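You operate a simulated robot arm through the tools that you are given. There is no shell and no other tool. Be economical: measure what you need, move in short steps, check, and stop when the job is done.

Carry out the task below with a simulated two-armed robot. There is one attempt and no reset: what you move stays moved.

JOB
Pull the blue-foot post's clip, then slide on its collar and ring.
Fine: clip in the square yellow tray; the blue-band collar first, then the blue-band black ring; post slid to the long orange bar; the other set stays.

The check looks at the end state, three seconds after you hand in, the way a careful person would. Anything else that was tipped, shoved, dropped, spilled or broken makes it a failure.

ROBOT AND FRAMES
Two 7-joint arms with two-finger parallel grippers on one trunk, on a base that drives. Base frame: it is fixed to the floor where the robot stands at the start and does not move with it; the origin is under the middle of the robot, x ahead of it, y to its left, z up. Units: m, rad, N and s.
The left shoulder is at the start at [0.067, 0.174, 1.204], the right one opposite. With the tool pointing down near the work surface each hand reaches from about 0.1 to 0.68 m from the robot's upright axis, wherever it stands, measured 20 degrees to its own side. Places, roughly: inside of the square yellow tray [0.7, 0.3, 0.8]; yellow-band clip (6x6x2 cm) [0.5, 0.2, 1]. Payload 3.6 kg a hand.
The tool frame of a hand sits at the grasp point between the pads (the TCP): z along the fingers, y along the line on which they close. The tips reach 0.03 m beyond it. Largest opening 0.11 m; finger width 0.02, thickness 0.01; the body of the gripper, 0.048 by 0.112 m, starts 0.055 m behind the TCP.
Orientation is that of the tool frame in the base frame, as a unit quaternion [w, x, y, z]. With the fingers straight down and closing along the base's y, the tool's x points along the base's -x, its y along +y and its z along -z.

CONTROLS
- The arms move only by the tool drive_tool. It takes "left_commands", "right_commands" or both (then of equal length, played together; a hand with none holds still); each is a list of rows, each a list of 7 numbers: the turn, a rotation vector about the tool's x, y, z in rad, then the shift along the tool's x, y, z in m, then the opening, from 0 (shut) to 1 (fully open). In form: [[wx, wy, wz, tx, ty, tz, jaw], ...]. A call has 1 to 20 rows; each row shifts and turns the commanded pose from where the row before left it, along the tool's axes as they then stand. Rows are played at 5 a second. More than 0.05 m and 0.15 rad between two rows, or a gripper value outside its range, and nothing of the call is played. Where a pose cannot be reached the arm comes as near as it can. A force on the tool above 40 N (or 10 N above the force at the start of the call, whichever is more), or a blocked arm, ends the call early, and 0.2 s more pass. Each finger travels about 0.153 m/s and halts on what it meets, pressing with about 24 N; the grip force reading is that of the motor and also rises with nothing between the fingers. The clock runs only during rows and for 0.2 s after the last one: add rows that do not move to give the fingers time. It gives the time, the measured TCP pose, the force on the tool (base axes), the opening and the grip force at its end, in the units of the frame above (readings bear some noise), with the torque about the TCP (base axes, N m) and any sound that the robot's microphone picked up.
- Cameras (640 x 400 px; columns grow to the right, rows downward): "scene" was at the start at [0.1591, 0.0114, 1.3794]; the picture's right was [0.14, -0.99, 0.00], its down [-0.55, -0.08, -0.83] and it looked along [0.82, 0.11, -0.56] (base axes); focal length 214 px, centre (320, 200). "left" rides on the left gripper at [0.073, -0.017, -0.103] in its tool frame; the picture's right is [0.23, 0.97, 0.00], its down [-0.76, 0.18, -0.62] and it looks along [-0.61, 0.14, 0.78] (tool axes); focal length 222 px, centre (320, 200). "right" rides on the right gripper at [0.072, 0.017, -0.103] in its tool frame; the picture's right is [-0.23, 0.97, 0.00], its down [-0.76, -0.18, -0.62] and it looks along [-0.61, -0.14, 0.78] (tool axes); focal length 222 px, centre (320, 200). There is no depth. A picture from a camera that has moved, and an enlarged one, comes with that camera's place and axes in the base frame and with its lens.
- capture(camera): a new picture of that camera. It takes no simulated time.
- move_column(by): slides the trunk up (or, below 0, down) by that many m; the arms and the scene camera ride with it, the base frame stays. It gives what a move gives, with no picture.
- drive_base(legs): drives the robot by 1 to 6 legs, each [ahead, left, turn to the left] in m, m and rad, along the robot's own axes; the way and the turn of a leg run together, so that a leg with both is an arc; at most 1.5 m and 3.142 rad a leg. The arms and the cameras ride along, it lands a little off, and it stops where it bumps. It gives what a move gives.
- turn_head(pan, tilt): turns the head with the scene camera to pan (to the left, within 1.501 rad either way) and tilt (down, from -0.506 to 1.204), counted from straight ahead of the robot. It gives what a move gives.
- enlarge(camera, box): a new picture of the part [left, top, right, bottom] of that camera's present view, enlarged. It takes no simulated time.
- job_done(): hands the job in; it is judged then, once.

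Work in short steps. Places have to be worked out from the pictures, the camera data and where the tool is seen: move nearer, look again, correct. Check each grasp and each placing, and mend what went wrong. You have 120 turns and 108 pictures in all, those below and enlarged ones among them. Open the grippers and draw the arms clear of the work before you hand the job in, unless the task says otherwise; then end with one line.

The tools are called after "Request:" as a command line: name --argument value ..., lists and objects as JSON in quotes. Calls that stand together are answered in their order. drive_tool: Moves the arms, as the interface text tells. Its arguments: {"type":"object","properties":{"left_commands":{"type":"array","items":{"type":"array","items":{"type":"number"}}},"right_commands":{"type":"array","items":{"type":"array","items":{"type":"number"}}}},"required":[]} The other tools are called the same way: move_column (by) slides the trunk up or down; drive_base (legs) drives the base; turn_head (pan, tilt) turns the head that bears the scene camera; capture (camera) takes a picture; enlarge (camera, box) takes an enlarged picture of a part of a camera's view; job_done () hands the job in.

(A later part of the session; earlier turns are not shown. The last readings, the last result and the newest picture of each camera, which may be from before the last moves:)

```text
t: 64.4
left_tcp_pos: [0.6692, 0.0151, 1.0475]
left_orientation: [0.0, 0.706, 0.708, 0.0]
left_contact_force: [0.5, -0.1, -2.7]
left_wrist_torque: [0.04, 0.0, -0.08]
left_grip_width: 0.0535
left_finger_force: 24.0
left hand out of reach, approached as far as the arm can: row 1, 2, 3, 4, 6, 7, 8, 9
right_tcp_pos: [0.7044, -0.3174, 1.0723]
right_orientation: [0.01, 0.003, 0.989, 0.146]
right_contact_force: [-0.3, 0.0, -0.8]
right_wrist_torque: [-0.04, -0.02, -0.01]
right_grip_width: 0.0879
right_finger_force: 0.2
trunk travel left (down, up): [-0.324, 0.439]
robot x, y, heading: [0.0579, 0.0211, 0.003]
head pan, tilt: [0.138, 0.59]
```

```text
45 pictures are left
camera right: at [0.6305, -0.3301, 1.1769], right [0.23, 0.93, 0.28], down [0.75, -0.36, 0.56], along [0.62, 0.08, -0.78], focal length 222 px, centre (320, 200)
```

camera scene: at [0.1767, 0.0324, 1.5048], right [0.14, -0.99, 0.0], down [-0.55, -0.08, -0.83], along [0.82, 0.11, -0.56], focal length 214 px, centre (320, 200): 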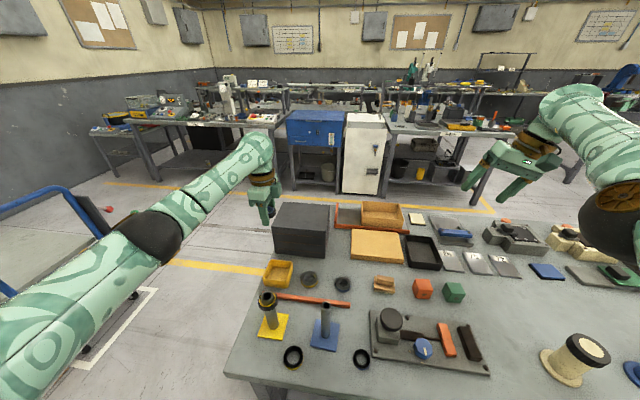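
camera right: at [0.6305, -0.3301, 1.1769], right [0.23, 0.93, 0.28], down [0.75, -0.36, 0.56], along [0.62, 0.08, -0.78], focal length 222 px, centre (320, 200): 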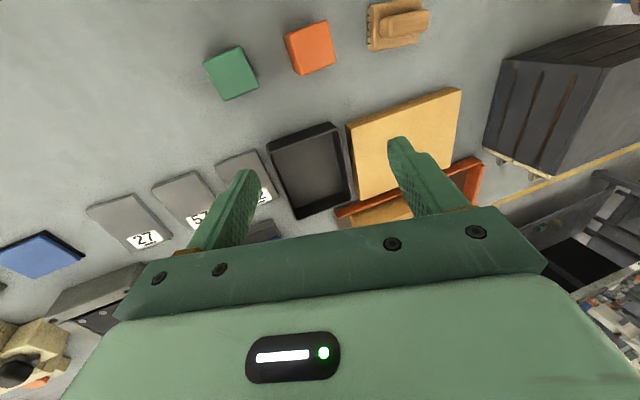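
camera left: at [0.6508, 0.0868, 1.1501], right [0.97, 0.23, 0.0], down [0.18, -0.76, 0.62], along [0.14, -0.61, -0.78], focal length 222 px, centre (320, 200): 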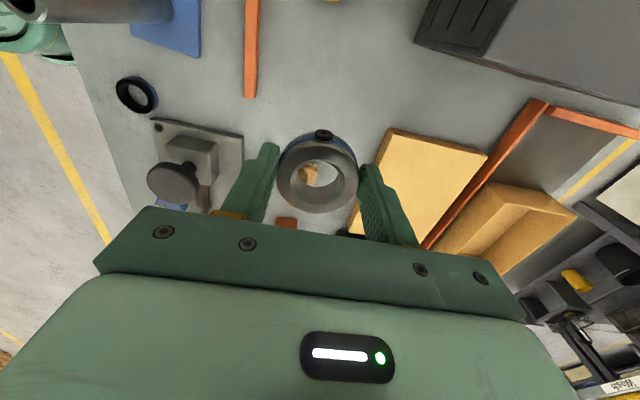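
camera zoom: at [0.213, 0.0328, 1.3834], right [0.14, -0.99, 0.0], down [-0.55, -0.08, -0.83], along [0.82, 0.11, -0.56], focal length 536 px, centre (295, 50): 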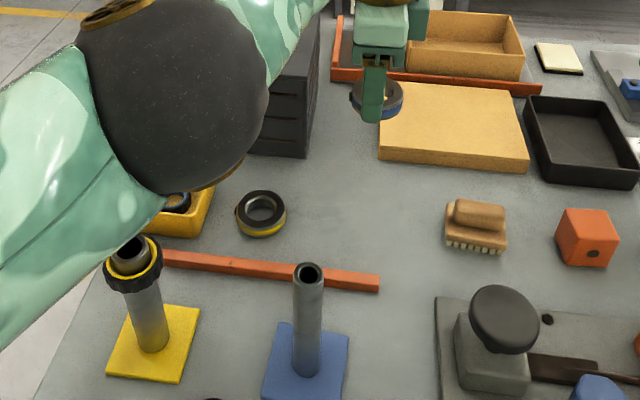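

The left arm is at its limit close in (as before with the base this far forward). I raise the trunk and back the base so the hand rides toward the post.

Request:
move_column --by 0.08

Request:
drive_base --legs '[[-0.16, 0, 0]]'

```text
t: 65.6
left_tcp_pos: [0.6578, 0.0144, 1.1592]
left_orientation: [0.019, 0.706, 0.707, 0.02]
left_contact_force: [0.2, 0.3, -2.4]
left_wrist_torque: [0.0, 0.0, 0.02]
left_grip_width: 0.0532
left_finger_force: 23.8
right_tcp_pos: [0.6935, -0.3178, 1.1834]
right_orientation: [0.034, 0.0, 0.989, 0.146]
right_contact_force: [-0.8, -0.2, -0.4]
right_wrist_torque: [0.03, 0.01, -0.02]
right_grip_width: 0.0879
right_finger_force: 0.0
trunk travel left (down, up): [-0.404, 0.359]
robot x, y, heading: [0.0549, 0.0193, 0.0]
head pan, tilt: [0.138, 0.59]
```

```text
t: 67.0
left_tcp_pos: [0.4979, 0.0159, 1.1591]
left_orientation: [0.021, 0.705, 0.709, 0.019]
left_contact_force: [0.5, 0.2, -2.8]
left_wrist_torque: [0.0, -0.03, -0.01]
left_grip_width: 0.0531
left_finger_force: 24.3
right_tcp_pos: [0.5336, -0.3155, 1.1833]
right_orientation: [0.036, -0.003, 0.989, 0.146]
right_contact_force: [-0.3, 0.3, 0.7]
right_wrist_torque: [0.01, -0.04, -0.02]
right_grip_width: 0.0879
right_finger_force: 0.0
trunk travel left (down, up): [-0.404, 0.359]
robot x, y, heading: [-0.1034, 0.0205, 0.002]
head pan, tilt: [0.138, 0.59]
```

The hand is tilted ~3°, so I correct that and shift over the post (target ≈(0.481,0.059)).

Request:
drive_tool --left_commands '[[0.056, 0.003, 0.006, 0, 0, 0, 0.3], [0, 0, 0, 0.022, -0.009, 0, 0.3], [0, 0, 0, 0.021, -0.008, 0, 0.3], [0, 0, 0, 0, 0, 0.03, 0.3], [0, 0, 0, 0, 0, 0.03, 0.3], [0, 0, 0, 0, 0, 0, 0.3], [0, 0, 0, 0, 0, 0, 0.3]]'

Request:
enlarge --camera "left" --box '[220, 40, 420, 240]'

Request:
enlarge --camera "scene" --box '[230, 180, 430, 320]'

```text
t: 68.6
left_tcp_pos: [0.5104, 0.0665, 1.1029]
left_orientation: [-0.002, 0.708, 0.707, 0.001]
left_contact_force: [-1.0, -0.1, -3.4]
left_wrist_torque: [0.0, 0.01, 0.03]
left_grip_width: 0.0534
left_finger_force: 24.1
left hand out of reach, approached as far as the arm can: row 1, 2, 3, 4
right_tcp_pos: [0.5351, -0.3166, 1.1836]
right_orientation: [0.034, -0.001, 0.989, 0.145]
right_contact_force: [-0.1, 0.4, 0.2]
right_wrist_torque: [0.01, -0.01, 0.04]
right_grip_width: 0.0881
right_finger_force: 0.1
trunk travel left (down, up): [-0.404, 0.359]
robot x, y, heading: [-0.1042, 0.021, 0.006]
head pan, tilt: [0.138, 0.59]
```

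```text
2.00 times, centred on (320, 140) of left
camera zoom: at [0.4926, 0.1393, 1.2064], right [0.97, 0.23, 0.0], down [0.18, -0.76, 0.62], along [0.14, -0.6, -0.78], focal length 444 px, centre (320, 320)
```

zoom: 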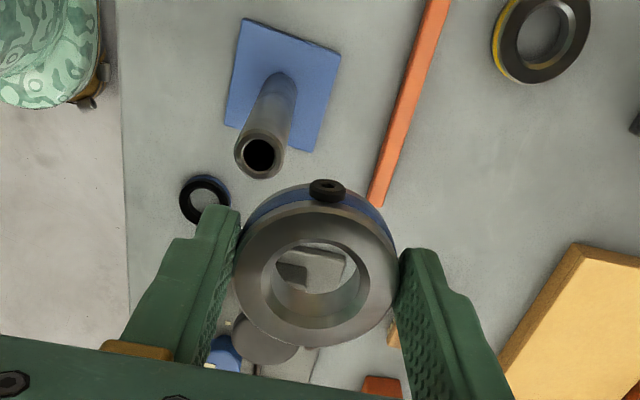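

```text
2.86 times, centred on (330, 250) of scene
camera zoom: at [0.0284, 0.033, 1.4644], right [0.14, -0.99, 0.0], down [-0.55, -0.08, -0.83], along [0.82, 0.12, -0.56], focal length 613 px, centre (291, 57)
```

zoom: 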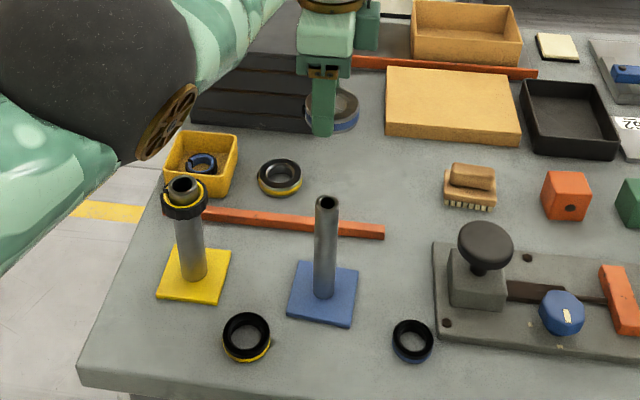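

Post axis confirmed at (0.479,0.059); the collar hole is at (0.508,0.066). I shift by the difference.

Request:
drive_tool --left_commands '[[0, 0, 0, -0.0065, -0.015, 0, 0.3], [0, 0, 0, 0, -0.0145, 0, 0.3], [0, 0, 0, 0, 0, 0, 0.3], [0, 0, 0, 0, 0, 0, 0.3]]'

```text
t: 69.6
left_tcp_pos: [0.5054, 0.0515, 1.105]
left_orientation: [-0.001, 0.708, 0.706, 0.001]
left_contact_force: [-0.7, -0.6, -2.5]
left_wrist_torque: [-0.04, 0.02, 0.02]
left_grip_width: 0.0533
left_finger_force: 23.7
left hand out of reach, approached as far as the arm can: row 1, 2
right_tcp_pos: [0.5359, -0.3161, 1.1842]
right_orientation: [0.035, -0.002, 0.989, 0.145]
right_contact_force: [0.5, 0.1, -0.1]
right_wrist_torque: [0.02, 0.04, 0.02]
right_grip_width: 0.0882
right_finger_force: 0.0
trunk travel left (down, up): [-0.404, 0.359]
robot x, y, heading: [-0.1043, 0.0227, 0.01]
head pan, tilt: [0.138, 0.59]
```

The arm is against a joint limit in the 90°-yawed posture. I yaw the hand back to its comfortable standard orientation in place, the collar staying above the post.

Request:
drive_tool --left_commands '[[0, 0, -0.1428, 0, 0, 0, 0.3], [0, 0, -0.1428, 0, 0, 0, 0.3], [0, 0, -0.1428, 0, 0, 0, 0.3], [0, 0, -0.1428, 0, 0, 0, 0.3], [0, 0, -0.1428, 0, 0, 0, 0.3], [0, 0, -0.1428, 0, 0, 0, 0.3], [0, 0, -0.1428, 0, 0, 0, 0.3], [0, 0, -0.1428, 0, 0, 0, 0.3], [0, 0, -0.1428, 0, 0, 0, 0.3], [0, 0, -0.1428, 0, 0, 0, 0.3], [0, 0, -0.1428, 0, 0, 0, 0.3], [0, 0, 0, 0, 0, 0, 0.3]]'

Request:
enlarge --camera "left" --box '[220, 40, 420, 240]'

```text
t: 72.2
left_tcp_pos: [0.5055, 0.0517, 1.1043]
left_orientation: [-0.001, 0.001, 1.0, 0.001]
left_contact_force: [0.0, 0.0, -2.5]
left_wrist_torque: [-0.02, 0.08, 0.06]
left_grip_width: 0.0531
left_finger_force: 23.8
right_tcp_pos: [0.5368, -0.3162, 1.1837]
right_orientation: [0.035, -0.003, 0.989, 0.146]
right_contact_force: [0.7, 0.4, 0.3]
right_wrist_torque: [0.0, 0.0, -0.02]
right_grip_width: 0.0881
right_finger_force: 0.1
trunk travel left (down, up): [-0.404, 0.359]
robot x, y, heading: [-0.1029, 0.0197, 0.004]
head pan, tilt: [0.138, 0.59]
```

```text
2.00 times, centred on (320, 140) of left
camera zoom: at [0.432, 0.0346, 1.2073], right [-0.23, 0.97, 0.0], down [0.76, 0.18, 0.62], along [0.61, 0.14, -0.78], focal length 444 px, centre (320, 320)
```

zoom: 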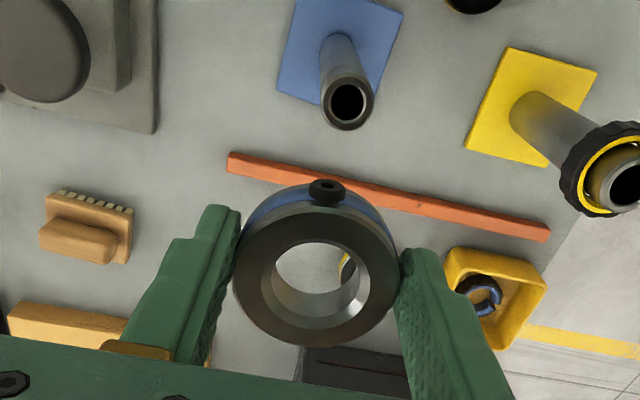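

Free again. Hole at (0.507,0.050), post at (0.479,0.058): I shift accordingly and lower to just above the post.

Request:
drive_tool --left_commands '[[0, 0, 0, 0.014, 0.004, 0, 0.3], [0, 0, 0, 0.014, 0.004, 0, 0.3], [0, 0, 0, 0, 0, 0.03, 0.3], [0, 0, 0, 0, 0, 0.03, 0.3], [0, 0, 0, 0, 0, 0, 0.3], [0, 0, 0, 0, 0, 0, 0.3]]'

Request:
enlarge --camera "left" --box '[220, 40, 420, 240]'

Request:
enlarge --camera "scene" --box '[270, 200, 390, 300]'

```text
t: 73.6
left_tcp_pos: [0.5053, 0.0549, 1.0429]
left_orientation: [0.0, 0.001, 1.0, 0.001]
left_contact_force: [0.8, -0.6, -2.4]
left_wrist_torque: [0.04, 0.04, -0.02]
left_grip_width: 0.0532
left_finger_force: 23.4
left hand out of reach, approached as far as the arm can: row 1, 2
right_tcp_pos: [0.5346, -0.3168, 1.1837]
right_orientation: [0.035, -0.002, 0.989, 0.146]
right_contact_force: [0.5, 0.6, 0.3]
right_wrist_torque: [-0.02, 0.02, 0.03]
right_grip_width: 0.0881
right_finger_force: 0.0
trunk travel left (down, up): [-0.404, 0.359]
robot x, y, heading: [-0.1033, 0.0198, 0.009]
head pan, tilt: [0.138, 0.59]
```

```text
2.00 times, centred on (320, 140) of left
camera zoom: at [0.4318, 0.0376, 1.146], right [-0.23, 0.97, 0.0], down [0.76, 0.18, 0.62], along [0.61, 0.14, -0.78], focal length 444 px, centre (320, 320)
```

zoom: 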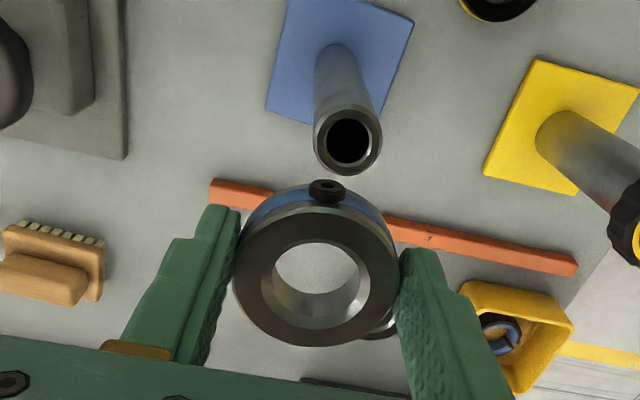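

```text
4.00 times, centred on (330, 250) of scene
camera zoom: at [0.0286, 0.033, 1.4644], right [0.14, -0.99, 0.0], down [-0.55, -0.08, -0.83], along [0.82, 0.12, -0.56], focal length 858 px, centre (280, 0)
```

zoom: 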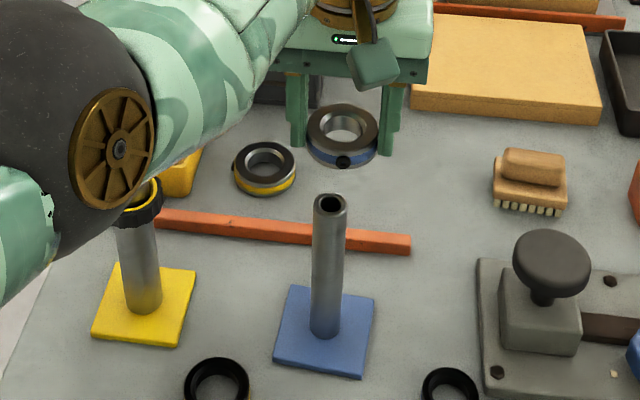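

The left elbow hangs low near the yellow post, so lowering further here is unsafe. I raise the trunk 0.2 m so that the arm works downward with a high elbow.

Request:
move_column --by 0.2

Request:
drive_tool --left_commands '[[0, 0, 0, 0, 0, 0.03, 0.3], [0, 0, 0, 0, 0, 0.04, 0.3], [0, 0, 0, 0, 0, 0.04, 0.3], [0, 0, 0, 0, 0, 0.04, 0.3], [0, 0, 0, 0, 0, 0, 0.3]]'

Request:
capture --camera "scene"

```text
t: 75.8
left_tcp_pos: [0.4973, 0.0546, 1.2801]
left_orientation: [0.032, 0.001, 0.999, 0.0]
left_contact_force: [-0.2, -0.1, -2.2]
left_wrist_torque: [0.0, 0.0, -0.02]
left_grip_width: 0.0533
left_finger_force: 24.0
right_tcp_pos: [0.5176, -0.3155, 1.422]
right_orientation: [0.066, -0.006, 0.987, 0.145]
right_contact_force: [-0.6, 0.0, 0.6]
right_wrist_torque: [0.0, 0.01, 0.0]
right_grip_width: 0.088
right_finger_force: 0.1
trunk travel left (down, up): [-0.604, 0.159]
robot x, y, heading: [-0.1045, 0.022, 0.002]
head pan, tilt: [0.138, 0.59]
```

```text
t: 77.0
left_tcp_pos: [0.4881, 0.0904, 1.1452]
left_orientation: [0.033, 0.001, 0.999, 0.001]
left_contact_force: [0.8, -0.6, -3.2]
left_wrist_torque: [0.0, -0.02, 0.0]
left_grip_width: 0.0534
left_finger_force: 23.9
left hand out of reach, approached as far as the arm can: row 1, 2, 3, 4
right_tcp_pos: [0.5177, -0.3157, 1.4214]
right_orientation: [0.066, -0.006, 0.987, 0.145]
right_contact_force: [-0.1, -0.3, -0.2]
right_wrist_torque: [0.01, 0.03, 0.0]
right_grip_width: 0.0882
right_finger_force: 0.1
trunk travel left (down, up): [-0.604, 0.159]
robot x, y, heading: [-0.102, 0.0206, 0.004]
head pan, tilt: [0.138, 0.59]
```

```text
39 pictures are left
camera scene: at [-0.0014, 0.0322, 1.6656], right [0.14, -0.99, 0.0], down [-0.55, -0.08, -0.83], along [0.82, 0.12, -0.56], focal length 214 px, centre (320, 200)
```

scene: 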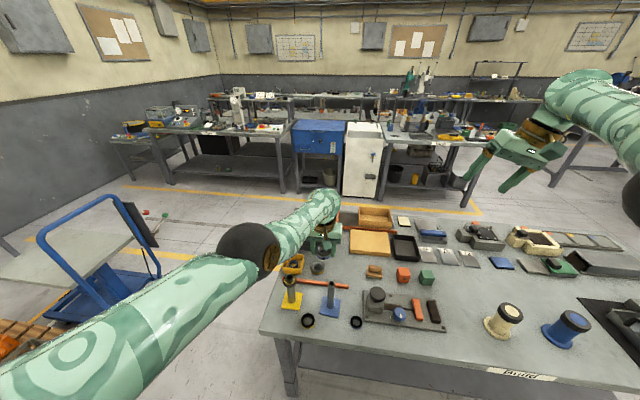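

A joint limit persists. I bring the left hand back toward its original home posture relative to the robot to undo the elbow drift.

Request:
drive_tool --left_commands '[[0, 0, 0, 0, 0.018, -0.04, 0.3], [0, 0, 0, 0, 0.018, -0.04, 0.3], [0, 0, 0, 0.01, 0.018, -0.04, 0.3], [0, 0, 0, 0.02, 0.018, -0.04, 0.3], [0, 0, 0, 0.02, 0.018, -0.04, 0.3], [0, 0, 0, 0.025, 0.018, -0.035, 0.3], [0, 0, 0, 0.025, 0.018, -0.035, 0.3], [0, 0, 0, 0.03, 0.018, -0.035, 0.3], [0, 0, 0, 0.03, 0.018, -0.03, 0.3], [0, 0, 0, 0.03, 0.018, 0, 0.3], [0, 0, 0, 0, 0, 0, 0.3]]'

Request:
capture --camera "scene"

```text
t: 79.4
left_tcp_pos: [0.5001, 0.2402, 1.4949]
left_orientation: [0.031, 0.001, 1.0, 0.002]
left_contact_force: [0.5, -0.2, -3.0]
left_wrist_torque: [-0.03, 0.06, -0.03]
left_grip_width: 0.053
left_finger_force: 24.4
left hand out of reach, approached as far as the arm can: row 1, 2, 3, 4, 5, 6, 7, 8, 9, 10
right_tcp_pos: [0.518, -0.3168, 1.4194]
right_orientation: [0.066, -0.006, 0.987, 0.145]
right_contact_force: [0.5, 0.6, 0.1]
right_wrist_torque: [0.0, -0.01, -0.05]
right_grip_width: 0.088
right_finger_force: 0.1
trunk travel left (down, up): [-0.604, 0.159]
robot x, y, heading: [-0.1041, 0.02, 0.003]
head pan, tilt: [0.138, 0.59]
```

```text
38 pictures are left
camera scene: at [-0.0011, 0.0326, 1.6655], right [0.14, -0.99, 0.0], down [-0.55, -0.08, -0.83], along [0.82, 0.12, -0.56], focal length 214 px, centre (320, 200)
```

scene: 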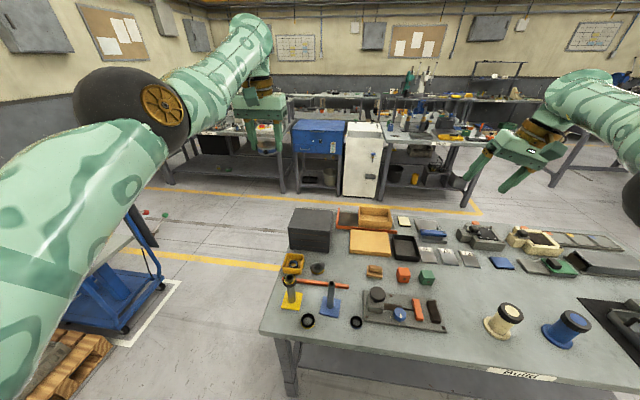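

The wrist flexion limit is what blocks moving inward; reaching farther out frees it. I back the base 6 cm and lower the trunk to its earlier working height.

Request:
drive_base --legs '[[-0.06, 0, 0]]'

Request:
move_column --by -0.14

```text
t: 80.4
left_tcp_pos: [0.4461, 0.2409, 1.4908]
left_orientation: [0.029, -0.001, 1.0, 0.0]
left_contact_force: [0.5, -0.1, -3.3]
left_wrist_torque: [0.02, 0.06, 0.0]
left_grip_width: 0.0532
left_finger_force: 24.0
right_tcp_pos: [0.4635, -0.3153, 1.4176]
right_orientation: [0.063, -0.006, 0.987, 0.145]
right_contact_force: [1.1, 0.4, -0.9]
right_wrist_torque: [0.0, 0.05, 0.03]
right_grip_width: 0.0878
right_finger_force: 0.0
trunk travel left (down, up): [-0.604, 0.159]
robot x, y, heading: [-0.1612, 0.0188, 0.008]
head pan, tilt: [0.138, 0.59]
```

```text
t: 82.0
left_tcp_pos: [0.4504, 0.239, 1.3376]
left_orientation: [0.015, 0.0, 1.0, 0.001]
left_contact_force: [-0.7, 1.6, -2.2]
left_wrist_torque: [-0.02, 0.01, -0.04]
left_grip_width: 0.0536
left_finger_force: 24.2
right_tcp_pos: [0.4674, -0.3154, 1.264]
right_orientation: [0.051, -0.006, 0.988, 0.146]
right_contact_force: [-0.2, -0.1, 0.0]
right_wrist_torque: [-0.01, 0.02, -0.01]
right_grip_width: 0.0879
right_finger_force: 0.0
trunk travel left (down, up): [-0.464, 0.299]
robot x, y, heading: [-0.1601, 0.0202, 0.004]
head pan, tilt: [0.138, 0.59]
```

Now I straighten the tilt and move toward above the post at z≈1.15, extended outward.

Request:
drive_tool --left_commands '[[0, 0.03, 0, 0, 0, 0, 0.3], [0, 0, 0, -0.0047, -0.03, 0.032, 0.3], [0, 0, 0, -0.0047, -0.03, 0.032, 0.3], [0, 0, 0, -0.0047, -0.03, 0.032, 0.3], [0, 0, 0, -0.0047, -0.03, 0.032, 0.3], [0, 0, 0, -0.0047, -0.03, 0.032, 0.3], [0, 0, 0, -0.0045, -0.029, 0.03, 0.3], [0, 0, 0, 0, 0, 0, 0.3], [0, 0, 0, 0, 0, 0, 0.3]]'

Request:
capture --camera "scene"

```text
t: 84.0
left_tcp_pos: [0.4533, 0.1116, 1.1424]
left_orientation: [0.001, 0.0, 1.0, 0.001]
left_contact_force: [0.1, -0.3, -3.0]
left_wrist_torque: [0.0, 0.04, 0.01]
left_grip_width: 0.0535
left_finger_force: 24.1
left hand out of reach, approached as far as the arm can: row 1, 4, 5, 6, 7
right_tcp_pos: [0.4672, -0.3156, 1.2638]
right_orientation: [0.05, -0.006, 0.988, 0.145]
right_contact_force: [1.1, -1.1, -0.4]
right_wrist_torque: [0.0, 0.0, 0.02]
right_grip_width: 0.0879
right_finger_force: 0.2
trunk travel left (down, up): [-0.464, 0.299]
robot x, y, heading: [-0.1634, 0.0223, 0.005]
head pan, tilt: [0.138, 0.59]
```

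```text
37 pictures are left
camera scene: at [-0.0458, 0.0326, 1.5249], right [0.14, -0.99, 0.0], down [-0.55, -0.08, -0.83], along [0.82, 0.12, -0.56], focal length 214 px, centre (320, 200)
```

scene: 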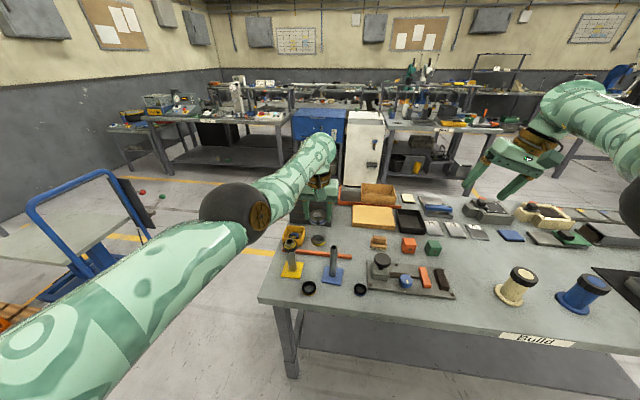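

Still limit-bound inward; I step forward first, then to the right.

Request:
drive_tool --left_commands '[[0, 0, 0, -0.03, 0, 0, 0.3], [0, 0, 0, -0.005, -0.02, 0, 0.3], [0, 0, 0, 0, -0.02, 0, 0.3], [0, 0, 0, 0, -0.012, 0, 0.3], [0, 0, 0, 0, 0, 0, 0.3]]'

```text
t: 85.2
left_tcp_pos: [0.4462, 0.0864, 1.1444]
left_orientation: [0.0, 0.0, 1.0, 0.001]
left_contact_force: [-0.2, 0.5, -2.9]
left_wrist_torque: [0.02, 0.05, 0.0]
left_grip_width: 0.0531
left_finger_force: 23.6
left hand out of reach, approached as far as the arm can: row 1, 2, 3, 4
right_tcp_pos: [0.4662, -0.315, 1.2641]
right_orientation: [0.051, -0.006, 0.988, 0.146]
right_contact_force: [-0.3, 0.2, -0.5]
right_wrist_torque: [-0.03, -0.04, 0.01]
right_grip_width: 0.0881
right_finger_force: 0.0
trunk travel left (down, up): [-0.464, 0.299]
robot x, y, heading: [-0.1649, 0.0235, 0.004]
head pan, tilt: [0.138, 0.59]
```

The forward command had no effect, suggesting the commanded pose has accumulated an offset while out of reach. I test with a larger forward step.

Request:
drive_tool --left_commands '[[0, 0, 0, -0.045, 0, 0, 0.3], [0, 0, 0, -0.045, 0, 0, 0.3], [0, 0, 0, 0, 0, 0, 0.3]]'

```text
t: 86.0
left_tcp_pos: [0.4479, 0.0864, 1.1442]
left_orientation: [0.002, 0.0, 1.0, 0.001]
left_contact_force: [-0.4, -0.3, -3.0]
left_wrist_torque: [0.01, 0.04, 0.04]
left_grip_width: 0.0534
left_finger_force: 23.9
left hand out of reach, approached as far as the arm can: row 1, 2
right_tcp_pos: [0.4664, -0.3153, 1.2645]
right_orientation: [0.05, -0.006, 0.988, 0.145]
right_contact_force: [-0.3, 0.0, -0.1]
right_wrist_torque: [-0.03, -0.02, -0.02]
right_grip_width: 0.0877
right_finger_force: 0.0
trunk travel left (down, up): [-0.464, 0.299]
robot x, y, heading: [-0.1638, 0.0203, 0.0]
head pan, tilt: [0.138, 0.59]
```

No change, so yes, an accumulated offset. I continue forward until the actual pose follows.

Request:
drive_tool --left_commands '[[0, 0, 0, -0.03, 0, 0, 0.3], [0, 0, 0, -0.03, 0, 0, 0.3], [0, 0, 0, -0.02, 0, 0, 0.3], [0, 0, 0, 0, 0, 0, 0.3], [0, 0, 0, 0, 0, 0, 0.3]]'

```text
t: 87.2
left_tcp_pos: [0.447, 0.0865, 1.1444]
left_orientation: [0.001, 0.0, 1.0, 0.001]
left_contact_force: [0.6, -0.4, -2.4]
left_wrist_torque: [-0.01, 0.03, 0.0]
left_grip_width: 0.0532
left_finger_force: 24.3
left hand out of reach, approached as far as the arm can: row 1, 2, 3
right_tcp_pos: [0.467, -0.3148, 1.2631]
right_orientation: [0.05, -0.006, 0.988, 0.146]
right_contact_force: [0.3, 0.6, -0.1]
right_wrist_torque: [0.03, -0.02, -0.05]
right_grip_width: 0.0879
right_finger_force: 0.1
trunk travel left (down, up): [-0.464, 0.299]
robot x, y, heading: [-0.1653, 0.0212, 0.002]
head pan, tilt: [0.138, 0.59]
```

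Only y and z respond; x is blocked both ways in this posture. I use the base for the remaining horizontal offset: +0.032 ahead, 0.027 to the right.

Request:
drive_base --legs '[[0.032, -0.027, 0]]'

Request:
enlarge --camera "left" --box '[220, 40, 420, 240]'

Request:
capture --camera "scene"

```text
t: 88.1
left_tcp_pos: [0.4786, 0.0594, 1.1442]
left_orientation: [0.002, 0.002, 1.0, 0.0]
left_contact_force: [-0.4, -0.6, -1.1]
left_wrist_torque: [0.02, 0.02, -0.01]
left_grip_width: 0.0533
left_finger_force: 23.7
right_tcp_pos: [0.4962, -0.3423, 1.2657]
right_orientation: [0.05, -0.003, 0.988, 0.145]
right_contact_force: [-0.9, -0.4, 0.2]
right_wrist_torque: [-0.01, -0.03, -0.02]
right_grip_width: 0.0877
right_finger_force: 0.0
trunk travel left (down, up): [-0.464, 0.299]
robot x, y, heading: [-0.1328, -0.0048, 0.001]
head pan, tilt: [0.138, 0.59]
```

```text
2.00 times, centred on (320, 140) of left
camera zoom: at [0.4046, 0.0428, 1.2487], right [-0.22, 0.97, 0.0], down [0.76, 0.17, 0.63], along [0.61, 0.14, -0.78], focal length 444 px, centre (320, 320)
```

zoom: 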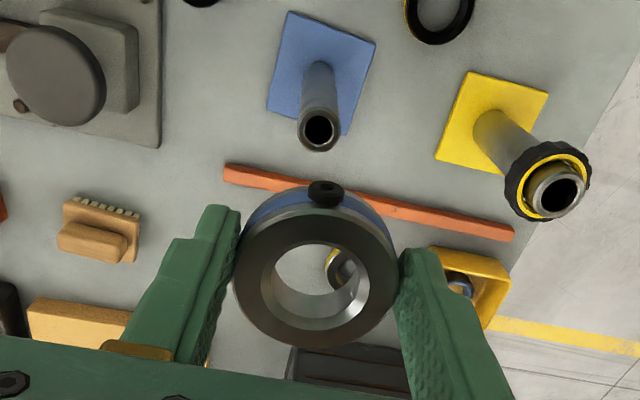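

```text
35 pictures are left
camera scene: at [-0.0157, 0.0081, 1.5251], right [0.14, -0.99, 0.0], down [-0.55, -0.08, -0.83], along [0.82, 0.11, -0.56], focal length 214 px, centre (320, 200)
```

scene: 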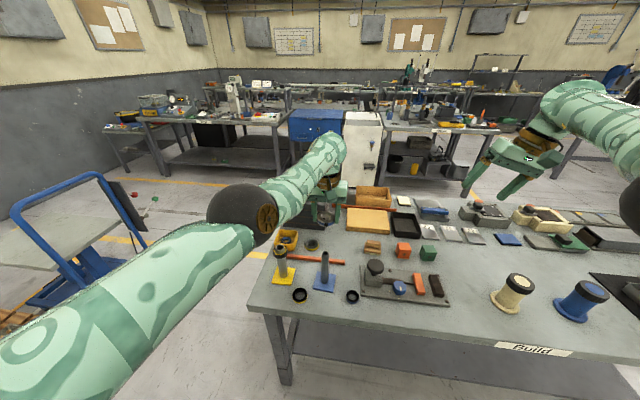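

Base positioning was accurate: hole (0.4805,0.0588) vs post (0.479,0.060). The elbow is well clear of the yellow post. I lower to just above the post top.

Request:
drive_tool --left_commands '[[0, 0, 0, 0, 0.001, 0.03, 0.3], [0, 0, 0, 0, 0, 0.04, 0.3], [0, 0, 0, 0, 0, 0.03, 0.3], [0, 0, 0, 0, 0, 0, 0.3], [0, 0, 0, 0, 0, 0, 0.3]]'

Request:
enlarge --camera "left" --box '[220, 40, 420, 240]'

```text
t: 89.3
left_tcp_pos: [0.4716, 0.068, 1.0464]
left_orientation: [0.0, 0.002, 1.0, 0.001]
left_contact_force: [-0.4, 0.4, -3.0]
left_wrist_torque: [-0.02, 0.02, -0.01]
left_grip_width: 0.0533
left_finger_force: 24.3
left hand out of reach, approached as far as the arm can: row 2, 3
right_tcp_pos: [0.4982, -0.3427, 1.2638]
right_orientation: [0.05, -0.004, 0.988, 0.146]
right_contact_force: [-0.2, -0.7, -0.6]
right_wrist_torque: [0.0, 0.0, 0.02]
right_grip_width: 0.0881
right_finger_force: 0.0
trunk travel left (down, up): [-0.464, 0.299]
robot x, y, heading: [-0.1365, -0.0043, 0.004]
head pan, tilt: [0.138, 0.59]
```

```text
2.00 times, centred on (320, 140) of left
camera zoom: at [0.3981, 0.0516, 1.1491], right [-0.22, 0.97, 0.0], down [0.76, 0.17, 0.63], along [0.61, 0.14, -0.78], focal length 444 px, centre (320, 320)
```

zoom: 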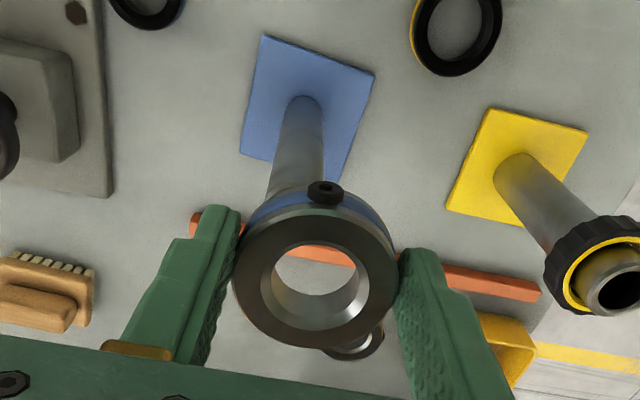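

I test whether the commanded pose accumulates: my bookkeeping puts it at about (0.44,−0.017,0.99). I command toward (0.49,0.06,1.06) by that reckoning; harmless either way.

Request:
drive_tool --left_commands '[[0, 0, 0, 0, 0, -0.04, 0.3], [0, 0, 0, -0.01, 0.025, -0.025, 0.3], [0, 0, 0, -0.02, 0.025, 0, 0.3], [0, 0, 0, -0.02, 0.027, 0, 0.3], [0, 0, 0, 0, 0, 0, 0.3]]'

```text
t: 90.5
left_tcp_pos: [0.4939, 0.1261, 1.114]
left_orientation: [0.0, 0.002, 1.0, 0.001]
left_contact_force: [-0.8, -0.1, -1.1]
left_wrist_torque: [-0.02, 0.01, -0.01]
left_grip_width: 0.0532
left_finger_force: 24.1
left hand out of reach, approached as far as the arm can: row 3, 4
right_tcp_pos: [0.4983, -0.342, 1.2641]
right_orientation: [0.051, -0.003, 0.988, 0.145]
right_contact_force: [0.1, 0.3, 0.6]
right_wrist_torque: [-0.02, 0.01, 0.0]
right_grip_width: 0.0879
right_finger_force: 0.0
trunk travel left (down, up): [-0.464, 0.299]
robot x, y, heading: [-0.1347, -0.0004, 0.002]
head pan, tilt: [0.138, 0.59]
```

Commands restart from the actual pose each call, so the arm is truly constrained. I try tilting the fingers forward a little and then moving inward, to free the blocked joint.

Request:
drive_tool --left_commands '[[0, -0.14, 0, 0, 0, 0, 0.3], [0, -0.14, 0, 0, 0, 0, 0.3], [0, 0, 0, 0.03, 0, -0.01, 0.3], [0, 0, 0, 0.03, 0, -0.01, 0.3], [0, 0, 0, 0.03, 0, -0.01, 0.3], [0, 0, 0, 0, 0, 0, 0.3]]'

```text
t: 91.9
left_tcp_pos: [0.4116, 0.1396, 1.125]
left_orientation: [0.153, -0.005, 0.988, 0.007]
left_contact_force: [0.1, -0.2, -2.1]
left_wrist_torque: [0.02, 0.01, 0.0]
left_grip_width: 0.0533
left_finger_force: 24.3
right_tcp_pos: [0.4979, -0.3432, 1.2636]
right_orientation: [0.05, -0.003, 0.988, 0.146]
right_contact_force: [0.6, 0.5, 0.2]
right_wrist_torque: [0.01, 0.01, -0.01]
right_grip_width: 0.0881
right_finger_force: 0.1
trunk travel left (down, up): [-0.464, 0.299]
robot x, y, heading: [-0.1308, -0.0036, 0.002]
head pan, tilt: [0.138, 0.59]
```

That freed it. I continue to the home posture while tilted, then straighten the hand there.

Request:
drive_tool --left_commands '[[0, 0, 0, 0.0096, 0.0153, -0.036, 0.3], [0, 0, 0, 0.0096, 0.0153, -0.036, 0.3], [0, 0, 0, 0.0096, 0.0153, -0.036, 0.3], [0, 0, 0, 0.0096, 0.0153, -0.036, 0.3], [0, 0, 0, 0.0096, 0.0153, -0.036, 0.3], [0, 0, 0, 0.0096, 0.0153, -0.036, 0.3], [0, 0, 0, 0.0096, 0.0153, -0.036, 0.3], [0, 0.102, 0, 0, 0, 0, 0.3], [0, 0.102, 0, 0, 0, 0, 0.3], [0, 0.102, 0, 0, 0, 0, 0.3], [0, 0, 0, 0, 0, 0, 0.3]]'

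Request:
capture --camera "scene"

```text
t: 94.3
left_tcp_pos: [0.4156, 0.2758, 1.2282]
left_orientation: [-0.012, 0.002, 1.0, 0.001]
left_contact_force: [-0.7, -0.6, -1.9]
left_wrist_torque: [0.02, 0.01, -0.01]
left_grip_width: 0.0532
left_finger_force: 24.0
left hand out of reach, approached as far as the arm can: row 2, 3, 4, 5, 6, 7, 8
right_tcp_pos: [0.497, -0.3422, 1.2636]
right_orientation: [0.052, -0.003, 0.988, 0.146]
right_contact_force: [1.2, 0.4, -0.1]
right_wrist_torque: [0.03, 0.02, 0.01]
right_grip_width: 0.088
right_finger_force: 0.1
trunk travel left (down, up): [-0.464, 0.299]
robot x, y, heading: [-0.1323, -0.0051, 0.0]
head pan, tilt: [0.138, 0.59]
```

```text
33 pictures are left
camera scene: at [-0.0141, 0.0074, 1.5249], right [0.14, -0.99, 0.0], down [-0.55, -0.08, -0.83], along [0.82, 0.11, -0.56], focal length 214 px, centre (320, 200)
```

scene: 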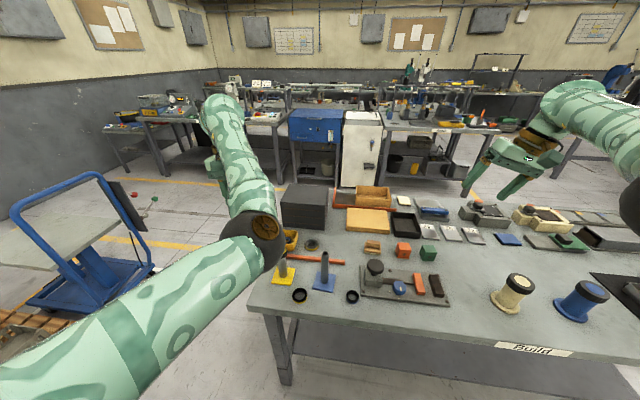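

The left elbow sits low and inward, but near the post the arm could still lower with only ~1 mm/cm drift. I return toward the post and will correct offsets with the base.

Request:
drive_tool --left_commands '[[0, -0.02, 0, -0.01, -0.036, 0.01, 0.3], [0, 0, 0, -0.011, -0.036, 0.01, 0.3], [0, 0, 0, -0.011, -0.036, 0.015, 0.3], [0, 0, 0, -0.011, -0.036, 0.015, 0.3], [0, 0, 0, -0.01, -0.036, 0.02, 0.3], [0, 0, 0, -0.01, -0.036, 0.02, 0.3], [0, 0, 0, 0, 0, 0, 0.3]]'

```text
t: 95.9
left_tcp_pos: [0.478, 0.0648, 1.1342]
left_orientation: [-0.001, 0.001, 1.0, 0.0]
left_contact_force: [-0.2, 0.2, -2.1]
left_wrist_torque: [-0.02, 0.04, -0.02]
left_grip_width: 0.0529
left_finger_force: 24.0
left hand out of reach, approached as far as the arm can: row 1, 6
right_tcp_pos: [0.4982, -0.3418, 1.2641]
right_orientation: [0.05, -0.005, 0.988, 0.146]
right_contact_force: [0.3, 0.5, -0.9]
right_wrist_torque: [0.0, 0.01, -0.02]
right_grip_width: 0.088
right_finger_force: 0.1
trunk travel left (down, up): [-0.464, 0.299]
robot x, y, heading: [-0.1356, -0.0072, -0.0]
head pan, tilt: [0.138, 0.59]
```

Good, (0.478,0.065,1.134). I shift the base right and slightly back to gain slack, and compensate with the arm.

Request:
drive_base --legs '[[-0.02, -0.09, 0]]'

Request:
drive_tool --left_commands '[[0, 0, 0, -0.005, 0.03, 0, 0.3], [0, 0, 0, -0.005, 0.03, 0, 0.3], [0, 0, 0, -0.005, 0.0255, 0, 0.3], [0, 0, 0, -0.005, 0, 0, 0.3], [0, 0, 0, 0, 0, 0.04, 0.3], [0, 0, 0, 0, 0, 0.04, 0.3], [0, 0, 0, 0, 0, 0, 0.3], [0, 0, 0, 0, 0, 0, 0.3]]'

Request:
capture --camera "left"

Request:
capture --camera "scene"

```text
t: 97.0
left_tcp_pos: [0.4574, -0.0244, 1.1342]
left_orientation: [-0.002, 0.001, 1.0, 0.002]
left_contact_force: [-0.2, -0.1, -3.3]
left_wrist_torque: [0.04, 0.02, 0.01]
left_grip_width: 0.0532
left_finger_force: 24.4
right_tcp_pos: [0.4772, -0.4331, 1.2633]
right_orientation: [0.051, -0.005, 0.988, 0.147]
right_contact_force: [-0.3, -0.5, -0.9]
right_wrist_torque: [0.01, 0.01, -0.02]
right_grip_width: 0.0881
right_finger_force: 0.1
trunk travel left (down, up): [-0.464, 0.299]
robot x, y, heading: [-0.153, -0.097, 0.005]
head pan, tilt: [0.138, 0.59]
```

```text
t: 98.8
left_tcp_pos: [0.4702, 0.0733, 1.0543]
left_orientation: [-0.001, 0.001, 1.0, 0.0]
left_contact_force: [0.2, -0.3, -2.2]
left_wrist_torque: [-0.02, 0.01, 0.04]
left_grip_width: 0.0531
left_finger_force: 24.0
left hand out of reach, approached as far as the arm can: row 6
right_tcp_pos: [0.4767, -0.4327, 1.2635]
right_orientation: [0.05, -0.005, 0.988, 0.146]
right_contact_force: [0.1, -0.4, -0.6]
right_wrist_torque: [0.0, 0.0, 0.02]
right_grip_width: 0.0879
right_finger_force: 0.0
trunk travel left (down, up): [-0.464, 0.299]
robot x, y, heading: [-0.1522, -0.0954, 0.005]
head pan, tilt: [0.138, 0.59]
```

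```text
32 pictures are left
camera left: at [0.3973, 0.0564, 1.1586], right [-0.23, 0.97, 0.0], down [0.76, 0.17, 0.62], along [0.6, 0.14, -0.78], focal length 222 px, centre (320, 200)
```

left: 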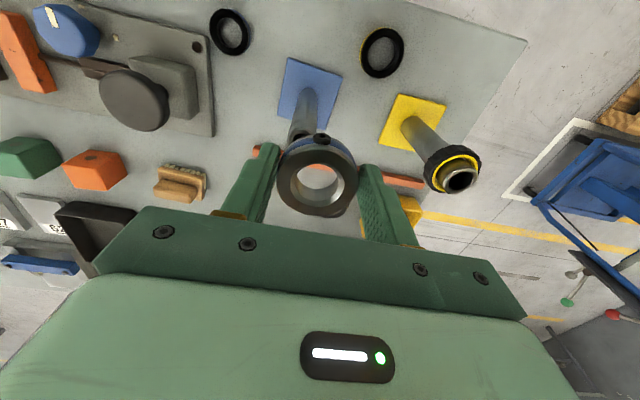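

```text
31 pictures are left
camera scene: at [-0.0341, -0.0826, 1.5249], right [0.14, -0.99, 0.0], down [-0.55, -0.08, -0.83], along [0.82, 0.12, -0.56], focal length 214 px, centre (320, 200)
```

scene: 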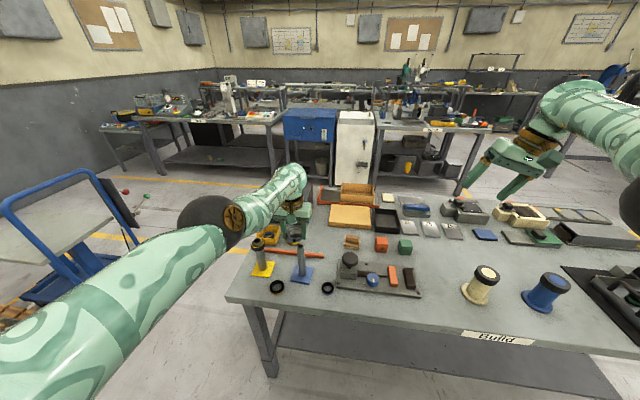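

Lowering hits the arm's full extension with the trunk this high. I raise the hand 0.12 m, then lower the trunk by the same amount.

Request:
drive_tool --left_commands '[[0, 0, 0, 0, 0, -0.04, 0.3], [0, 0, 0, -0.003, -0.004, -0.04, 0.3], [0, 0, 0, -0.005, -0.009, -0.04, 0.3], [0, 0, 0, 0, 0, 0, 0.3]]'

Request:
move_column --by -0.12

```text
t: 99.8
left_tcp_pos: [0.4791, 0.0646, 1.1743]
left_orientation: [-0.001, 0.001, 1.0, 0.001]
left_contact_force: [0.5, 0.1, -2.6]
left_wrist_torque: [0.01, 0.0, -0.03]
left_grip_width: 0.053
left_finger_force: 24.3
left hand out of reach, approached as far as the arm can: row 1, 3
right_tcp_pos: [0.4768, -0.4316, 1.2644]
right_orientation: [0.049, -0.005, 0.988, 0.146]
right_contact_force: [0.4, -0.2, -0.3]
right_wrist_torque: [-0.01, 0.01, 0.02]
right_grip_width: 0.088
right_finger_force: 0.0
trunk travel left (down, up): [-0.464, 0.299]
robot x, y, heading: [-0.1537, -0.0918, 0.008]
head pan, tilt: [0.138, 0.59]
```

```text
t: 101.3
left_tcp_pos: [0.4904, 0.066, 1.0148]
left_orientation: [-0.036, 0.001, 0.999, 0.001]
left_contact_force: [0.1, 0.3, -3.0]
left_wrist_torque: [0.03, -0.01, -0.01]
left_grip_width: 0.0533
left_finger_force: 24.1
right_tcp_pos: [0.4958, -0.4324, 1.1047]
right_orientation: [0.016, 0.0, 0.989, 0.146]
right_contact_force: [0.4, -0.5, 0.1]
right_wrist_torque: [-0.02, 0.0, -0.03]
right_grip_width: 0.088
right_finger_force: 0.1
trunk travel left (down, up): [-0.344, 0.419]
robot x, y, heading: [-0.1478, -0.0945, -0.002]
head pan, tilt: [0.138, 0.59]
```

The hand tilted ~4° with that move. I raise it off the post, straighten, and recentre.

Request:
drive_tool --left_commands '[[0, 0, 0, 0, 0, -0.03, 0.3], [0, -0.072, 0, 0, 0, -0.015, 0.3], [0, 0, 0, 0.006, -0.003, 0, 0.3], [0, 0, 0, 0.006, -0.003, 0, 0.3], [0, 0, 0, 0, 0, 0, 0.3], [0, 0, 0, 0, 0, 0, 0.3]]'

```text
t: 102.7
left_tcp_pos: [0.5013, 0.0564, 1.0589]
left_orientation: [0.0, 0.0, 1.0, 0.001]
left_contact_force: [0.1, 0.1, -2.1]
left_wrist_torque: [-0.01, 0.0, 0.04]
left_grip_width: 0.0532
left_finger_force: 23.7
left hand out of reach, approached as far as the arm can: row 2, 3, 4
right_tcp_pos: [0.4951, -0.432, 1.1039]
right_orientation: [0.017, 0.001, 0.989, 0.146]
right_contact_force: [-0.1, -0.8, -0.7]
right_wrist_torque: [0.02, -0.01, 0.01]
right_grip_width: 0.0882
right_finger_force: 0.0
trunk travel left (down, up): [-0.344, 0.419]
robot x, y, heading: [-0.1526, -0.0963, 0.001]
head pan, tilt: [0.138, 0.59]
```

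I use the base again to centre (−0.023, +0.004), then lower a little to see the drift.

Request:
drive_base --legs '[[-0.023, 0.004, 0]]'

Request:
drive_tool --left_commands '[[0, 0, 0, 0, 0, 0.01, 0.3], [0, 0, 0, 0, 0, 0.01, 0.3], [0, 0, 0, 0, 0, 0.01, 0.3], [0, 0, 0, 0, 0, 0, 0.3]]'

Request:
enlarge --camera "left" --box '[220, 40, 420, 240]'

```text
t: 103.5
left_tcp_pos: [0.4778, 0.0612, 1.0598]
left_orientation: [-0.001, 0.0, 1.0, 0.001]
left_contact_force: [1.3, -0.4, -1.6]
left_wrist_torque: [-0.03, -0.02, 0.01]
left_grip_width: 0.0533
left_finger_force: 24.0
right_tcp_pos: [0.4725, -0.4283, 1.1036]
right_orientation: [0.017, -0.001, 0.989, 0.146]
right_contact_force: [0.0, 0.0, -0.2]
right_wrist_torque: [0.01, -0.02, -0.02]
right_grip_width: 0.0882
right_finger_force: 0.0
trunk travel left (down, up): [-0.344, 0.419]
robot x, y, heading: [-0.177, -0.0915, 0.006]
head pan, tilt: [0.138, 0.59]
```

```text
t: 104.5
left_tcp_pos: [0.4792, 0.0608, 1.0301]
left_orientation: [-0.001, 0.001, 1.0, 0.001]
left_contact_force: [0.0, 0.1, -2.5]
left_wrist_torque: [0.02, 0.04, 0.03]
left_grip_width: 0.0531
left_finger_force: 23.6
right_tcp_pos: [0.4729, -0.4279, 1.1047]
right_orientation: [0.016, -0.001, 0.989, 0.147]
right_contact_force: [-0.6, 0.3, -0.1]
right_wrist_torque: [0.0, -0.05, 0.01]
right_grip_width: 0.088
right_finger_force: 0.1
trunk travel left (down, up): [-0.344, 0.419]
robot x, y, heading: [-0.1745, -0.0886, 0.003]
head pan, tilt: [0.138, 0.59]
```

```text
2.00 times, centred on (320, 140) of left
camera zoom: at [0.4062, 0.0441, 1.1327], right [-0.23, 0.97, 0.0], down [0.76, 0.17, 0.62], along [0.61, 0.14, -0.78], focal length 444 px, centre (320, 320)
```

zoom: 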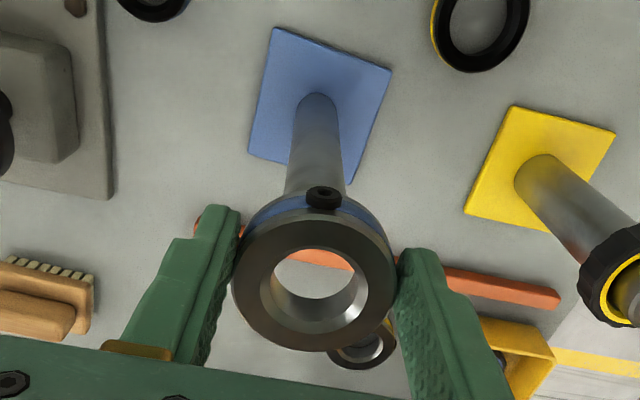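

Lowering is free here with no drift. The collar bottom is ~2 cm above the post top; I lower 3 cm slowly and check the force.

Request:
drive_tool --left_commands '[[0, 0, 0, 0.001, -0.0005, 0.008, 0.3], [0, 0, 0, 0, 0, 0.008, 0.3], [0, 0, 0, 0, 0, 0.005, 0.3], [0, 0, 0, 0, 0, 0.004, 0.3], [0, 0, 0, 0, 0, 0.003, 0.3], [0, 0, 0, 0, 0, 0, 0.3]]'

Request:
enlarge --camera "left" --box '[220, 40, 420, 240]'

```text
t: 105.9
left_tcp_pos: [0.4769, 0.0621, 1.0012]
left_orientation: [-0.002, 0.0, 1.0, 0.002]
left_contact_force: [-1.8, -1.7, -2.1]
left_wrist_torque: [-0.05, 0.02, 0.01]
left_grip_width: 0.0529
left_finger_force: 24.2
right_tcp_pos: [0.474, -0.4293, 1.1044]
right_orientation: [0.017, 0.0, 0.989, 0.147]
right_contact_force: [0.3, 1.1, -0.2]
right_wrist_torque: [0.01, 0.01, 0.02]
right_grip_width: 0.088
right_finger_force: 0.1
trunk travel left (down, up): [-0.344, 0.419]
robot x, y, heading: [-0.1748, -0.0903, 0.002]
head pan, tilt: [0.138, 0.59]
```

```text
2.00 times, centred on (320, 140) of left
camera zoom: at [0.4049, 0.0438, 1.1045], right [-0.23, 0.97, 0.0], down [0.76, 0.17, 0.62], along [0.6, 0.14, -0.78], focal length 444 px, centre (320, 320)
```

zoom: 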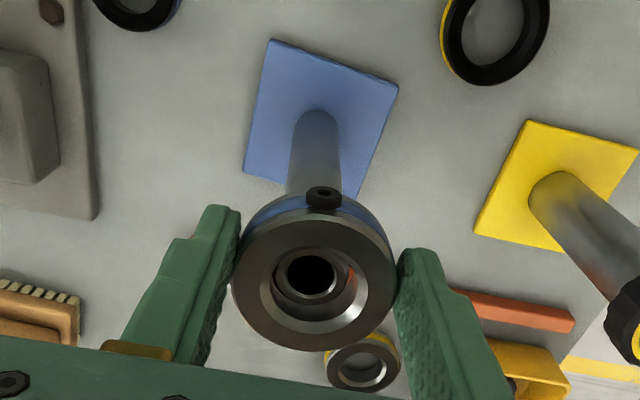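

The post top shows inside the collar bore, slightly toward −x/−y, agreeing with the small lateral force. I shift 1.5 mm and keep lowering.

Request:
drive_tool --left_commands '[[0, 0, 0, 0.0015, -0.0015, 0, 0.3], [0, 0, 0, 0, 0, 0.006, 0.3], [0, 0, 0, 0, 0, 0.006, 0.3], [0, 0, 0, 0, 0, 0.006, 0.3], [0, 0, 0, 0, 0, 0.006, 0.3], [0, 0, 0, 0, 0, 0, 0.3]]'

Request:
enlarge --camera "left" --box '[220, 40, 420, 240]'

```text
t: 107.3
left_tcp_pos: [0.4761, 0.0596, 0.9779]
left_orientation: [-0.001, 0.001, 1.0, 0.001]
left_contact_force: [-1.8, 0.9, -3.0]
left_wrist_torque: [0.03, 0.09, -0.01]
left_grip_width: 0.0532
left_finger_force: 24.1
right_tcp_pos: [0.4747, -0.4279, 1.1048]
right_orientation: [0.017, 0.0, 0.989, 0.146]
right_contact_force: [0.8, -0.4, 0.2]
right_wrist_torque: [-0.03, -0.03, 0.0]
right_grip_width: 0.0879
right_finger_force: 0.1
trunk travel left (down, up): [-0.344, 0.419]
robot x, y, heading: [-0.1714, -0.0915, 0.005]
head pan, tilt: [0.138, 0.59]
```

```text
2.00 times, centred on (320, 140) of left
camera zoom: at [0.4029, 0.0424, 1.0806], right [-0.23, 0.97, 0.0], down [0.76, 0.17, 0.62], along [0.61, 0.14, -0.78], focal length 444 px, centre (320, 320)
```

zoom: 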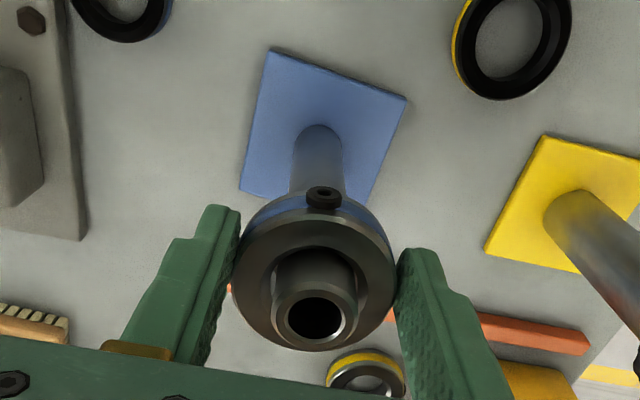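

The collar is threaded on the post. I lower as far as the palm allows (TCP ≈0.935) and release so that it slides down.

Request:
drive_tool --left_commands '[[0, 0, 0, 0.001, 0, 0.008, 0.3], [0, 0, 0, 0, 0, 0.01, 0.3], [0, 0, 0, 0, 0, 0.01, 0.3], [0, 0, 0, 0, 0, 0.01, 0.3], [0, 0, 0, 0, 0, 0, 0.3], [0, 0, 0, 0, 0, 0, 0.65], [0, 0, 0, 0, 0, 0, 0.65], [0, 0, 0, 0, 0, 0, 0.65]]'

Request:
capture --camera "left"

Request:
enlarge --camera "scene" --box '[230, 210, 370, 310]'

```text
t: 109.1
left_tcp_pos: [0.4725, 0.0605, 0.9393]
left_orientation: [-0.001, 0.001, 1.0, 0.001]
left_contact_force: [-0.5, -0.2, 0.1]
left_wrist_torque: [-0.02, -0.03, -0.04]
left_grip_width: 0.0716
left_finger_force: 0.0
left hand out of reach, approached as far as the arm can: row 4
right_tcp_pos: [0.4738, -0.4283, 1.1044]
right_orientation: [0.017, 0.001, 0.989, 0.145]
right_contact_force: [-0.8, -0.4, 0.5]
right_wrist_torque: [0.0, 0.01, 0.0]
right_grip_width: 0.0881
right_finger_force: 0.1
trunk travel left (down, up): [-0.344, 0.419]
robot x, y, heading: [-0.1764, -0.0892, 0.004]
head pan, tilt: [0.138, 0.59]
```

```text
27 pictures are left
camera left: at [0.3996, 0.0436, 1.0434], right [-0.23, 0.97, 0.0], down [0.76, 0.17, 0.62], along [0.61, 0.14, -0.78], focal length 222 px, centre (320, 200)
```

left: 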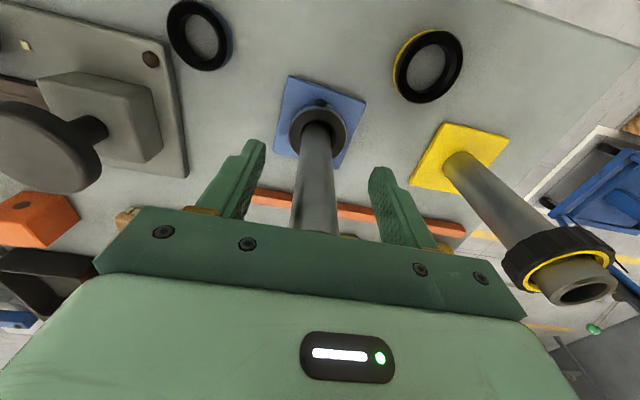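

```text
4.00 times, centred on (300, 260) of scene
camera zoom: at [-0.0242, -0.0789, 1.4038], right [0.14, -0.99, 0.0], down [-0.55, -0.08, -0.83], along [0.82, 0.12, -0.56], focal length 858 px, centre (400, -40)
```

zoom: 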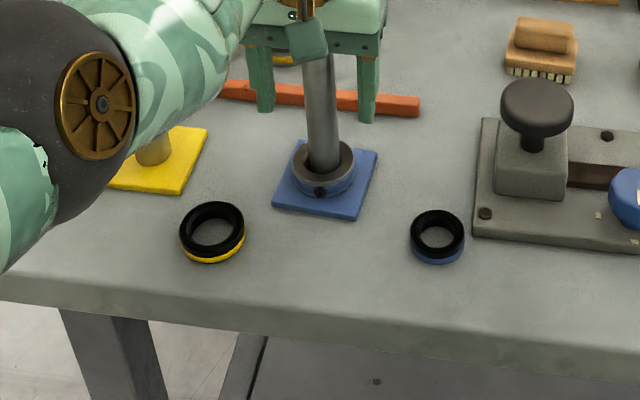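

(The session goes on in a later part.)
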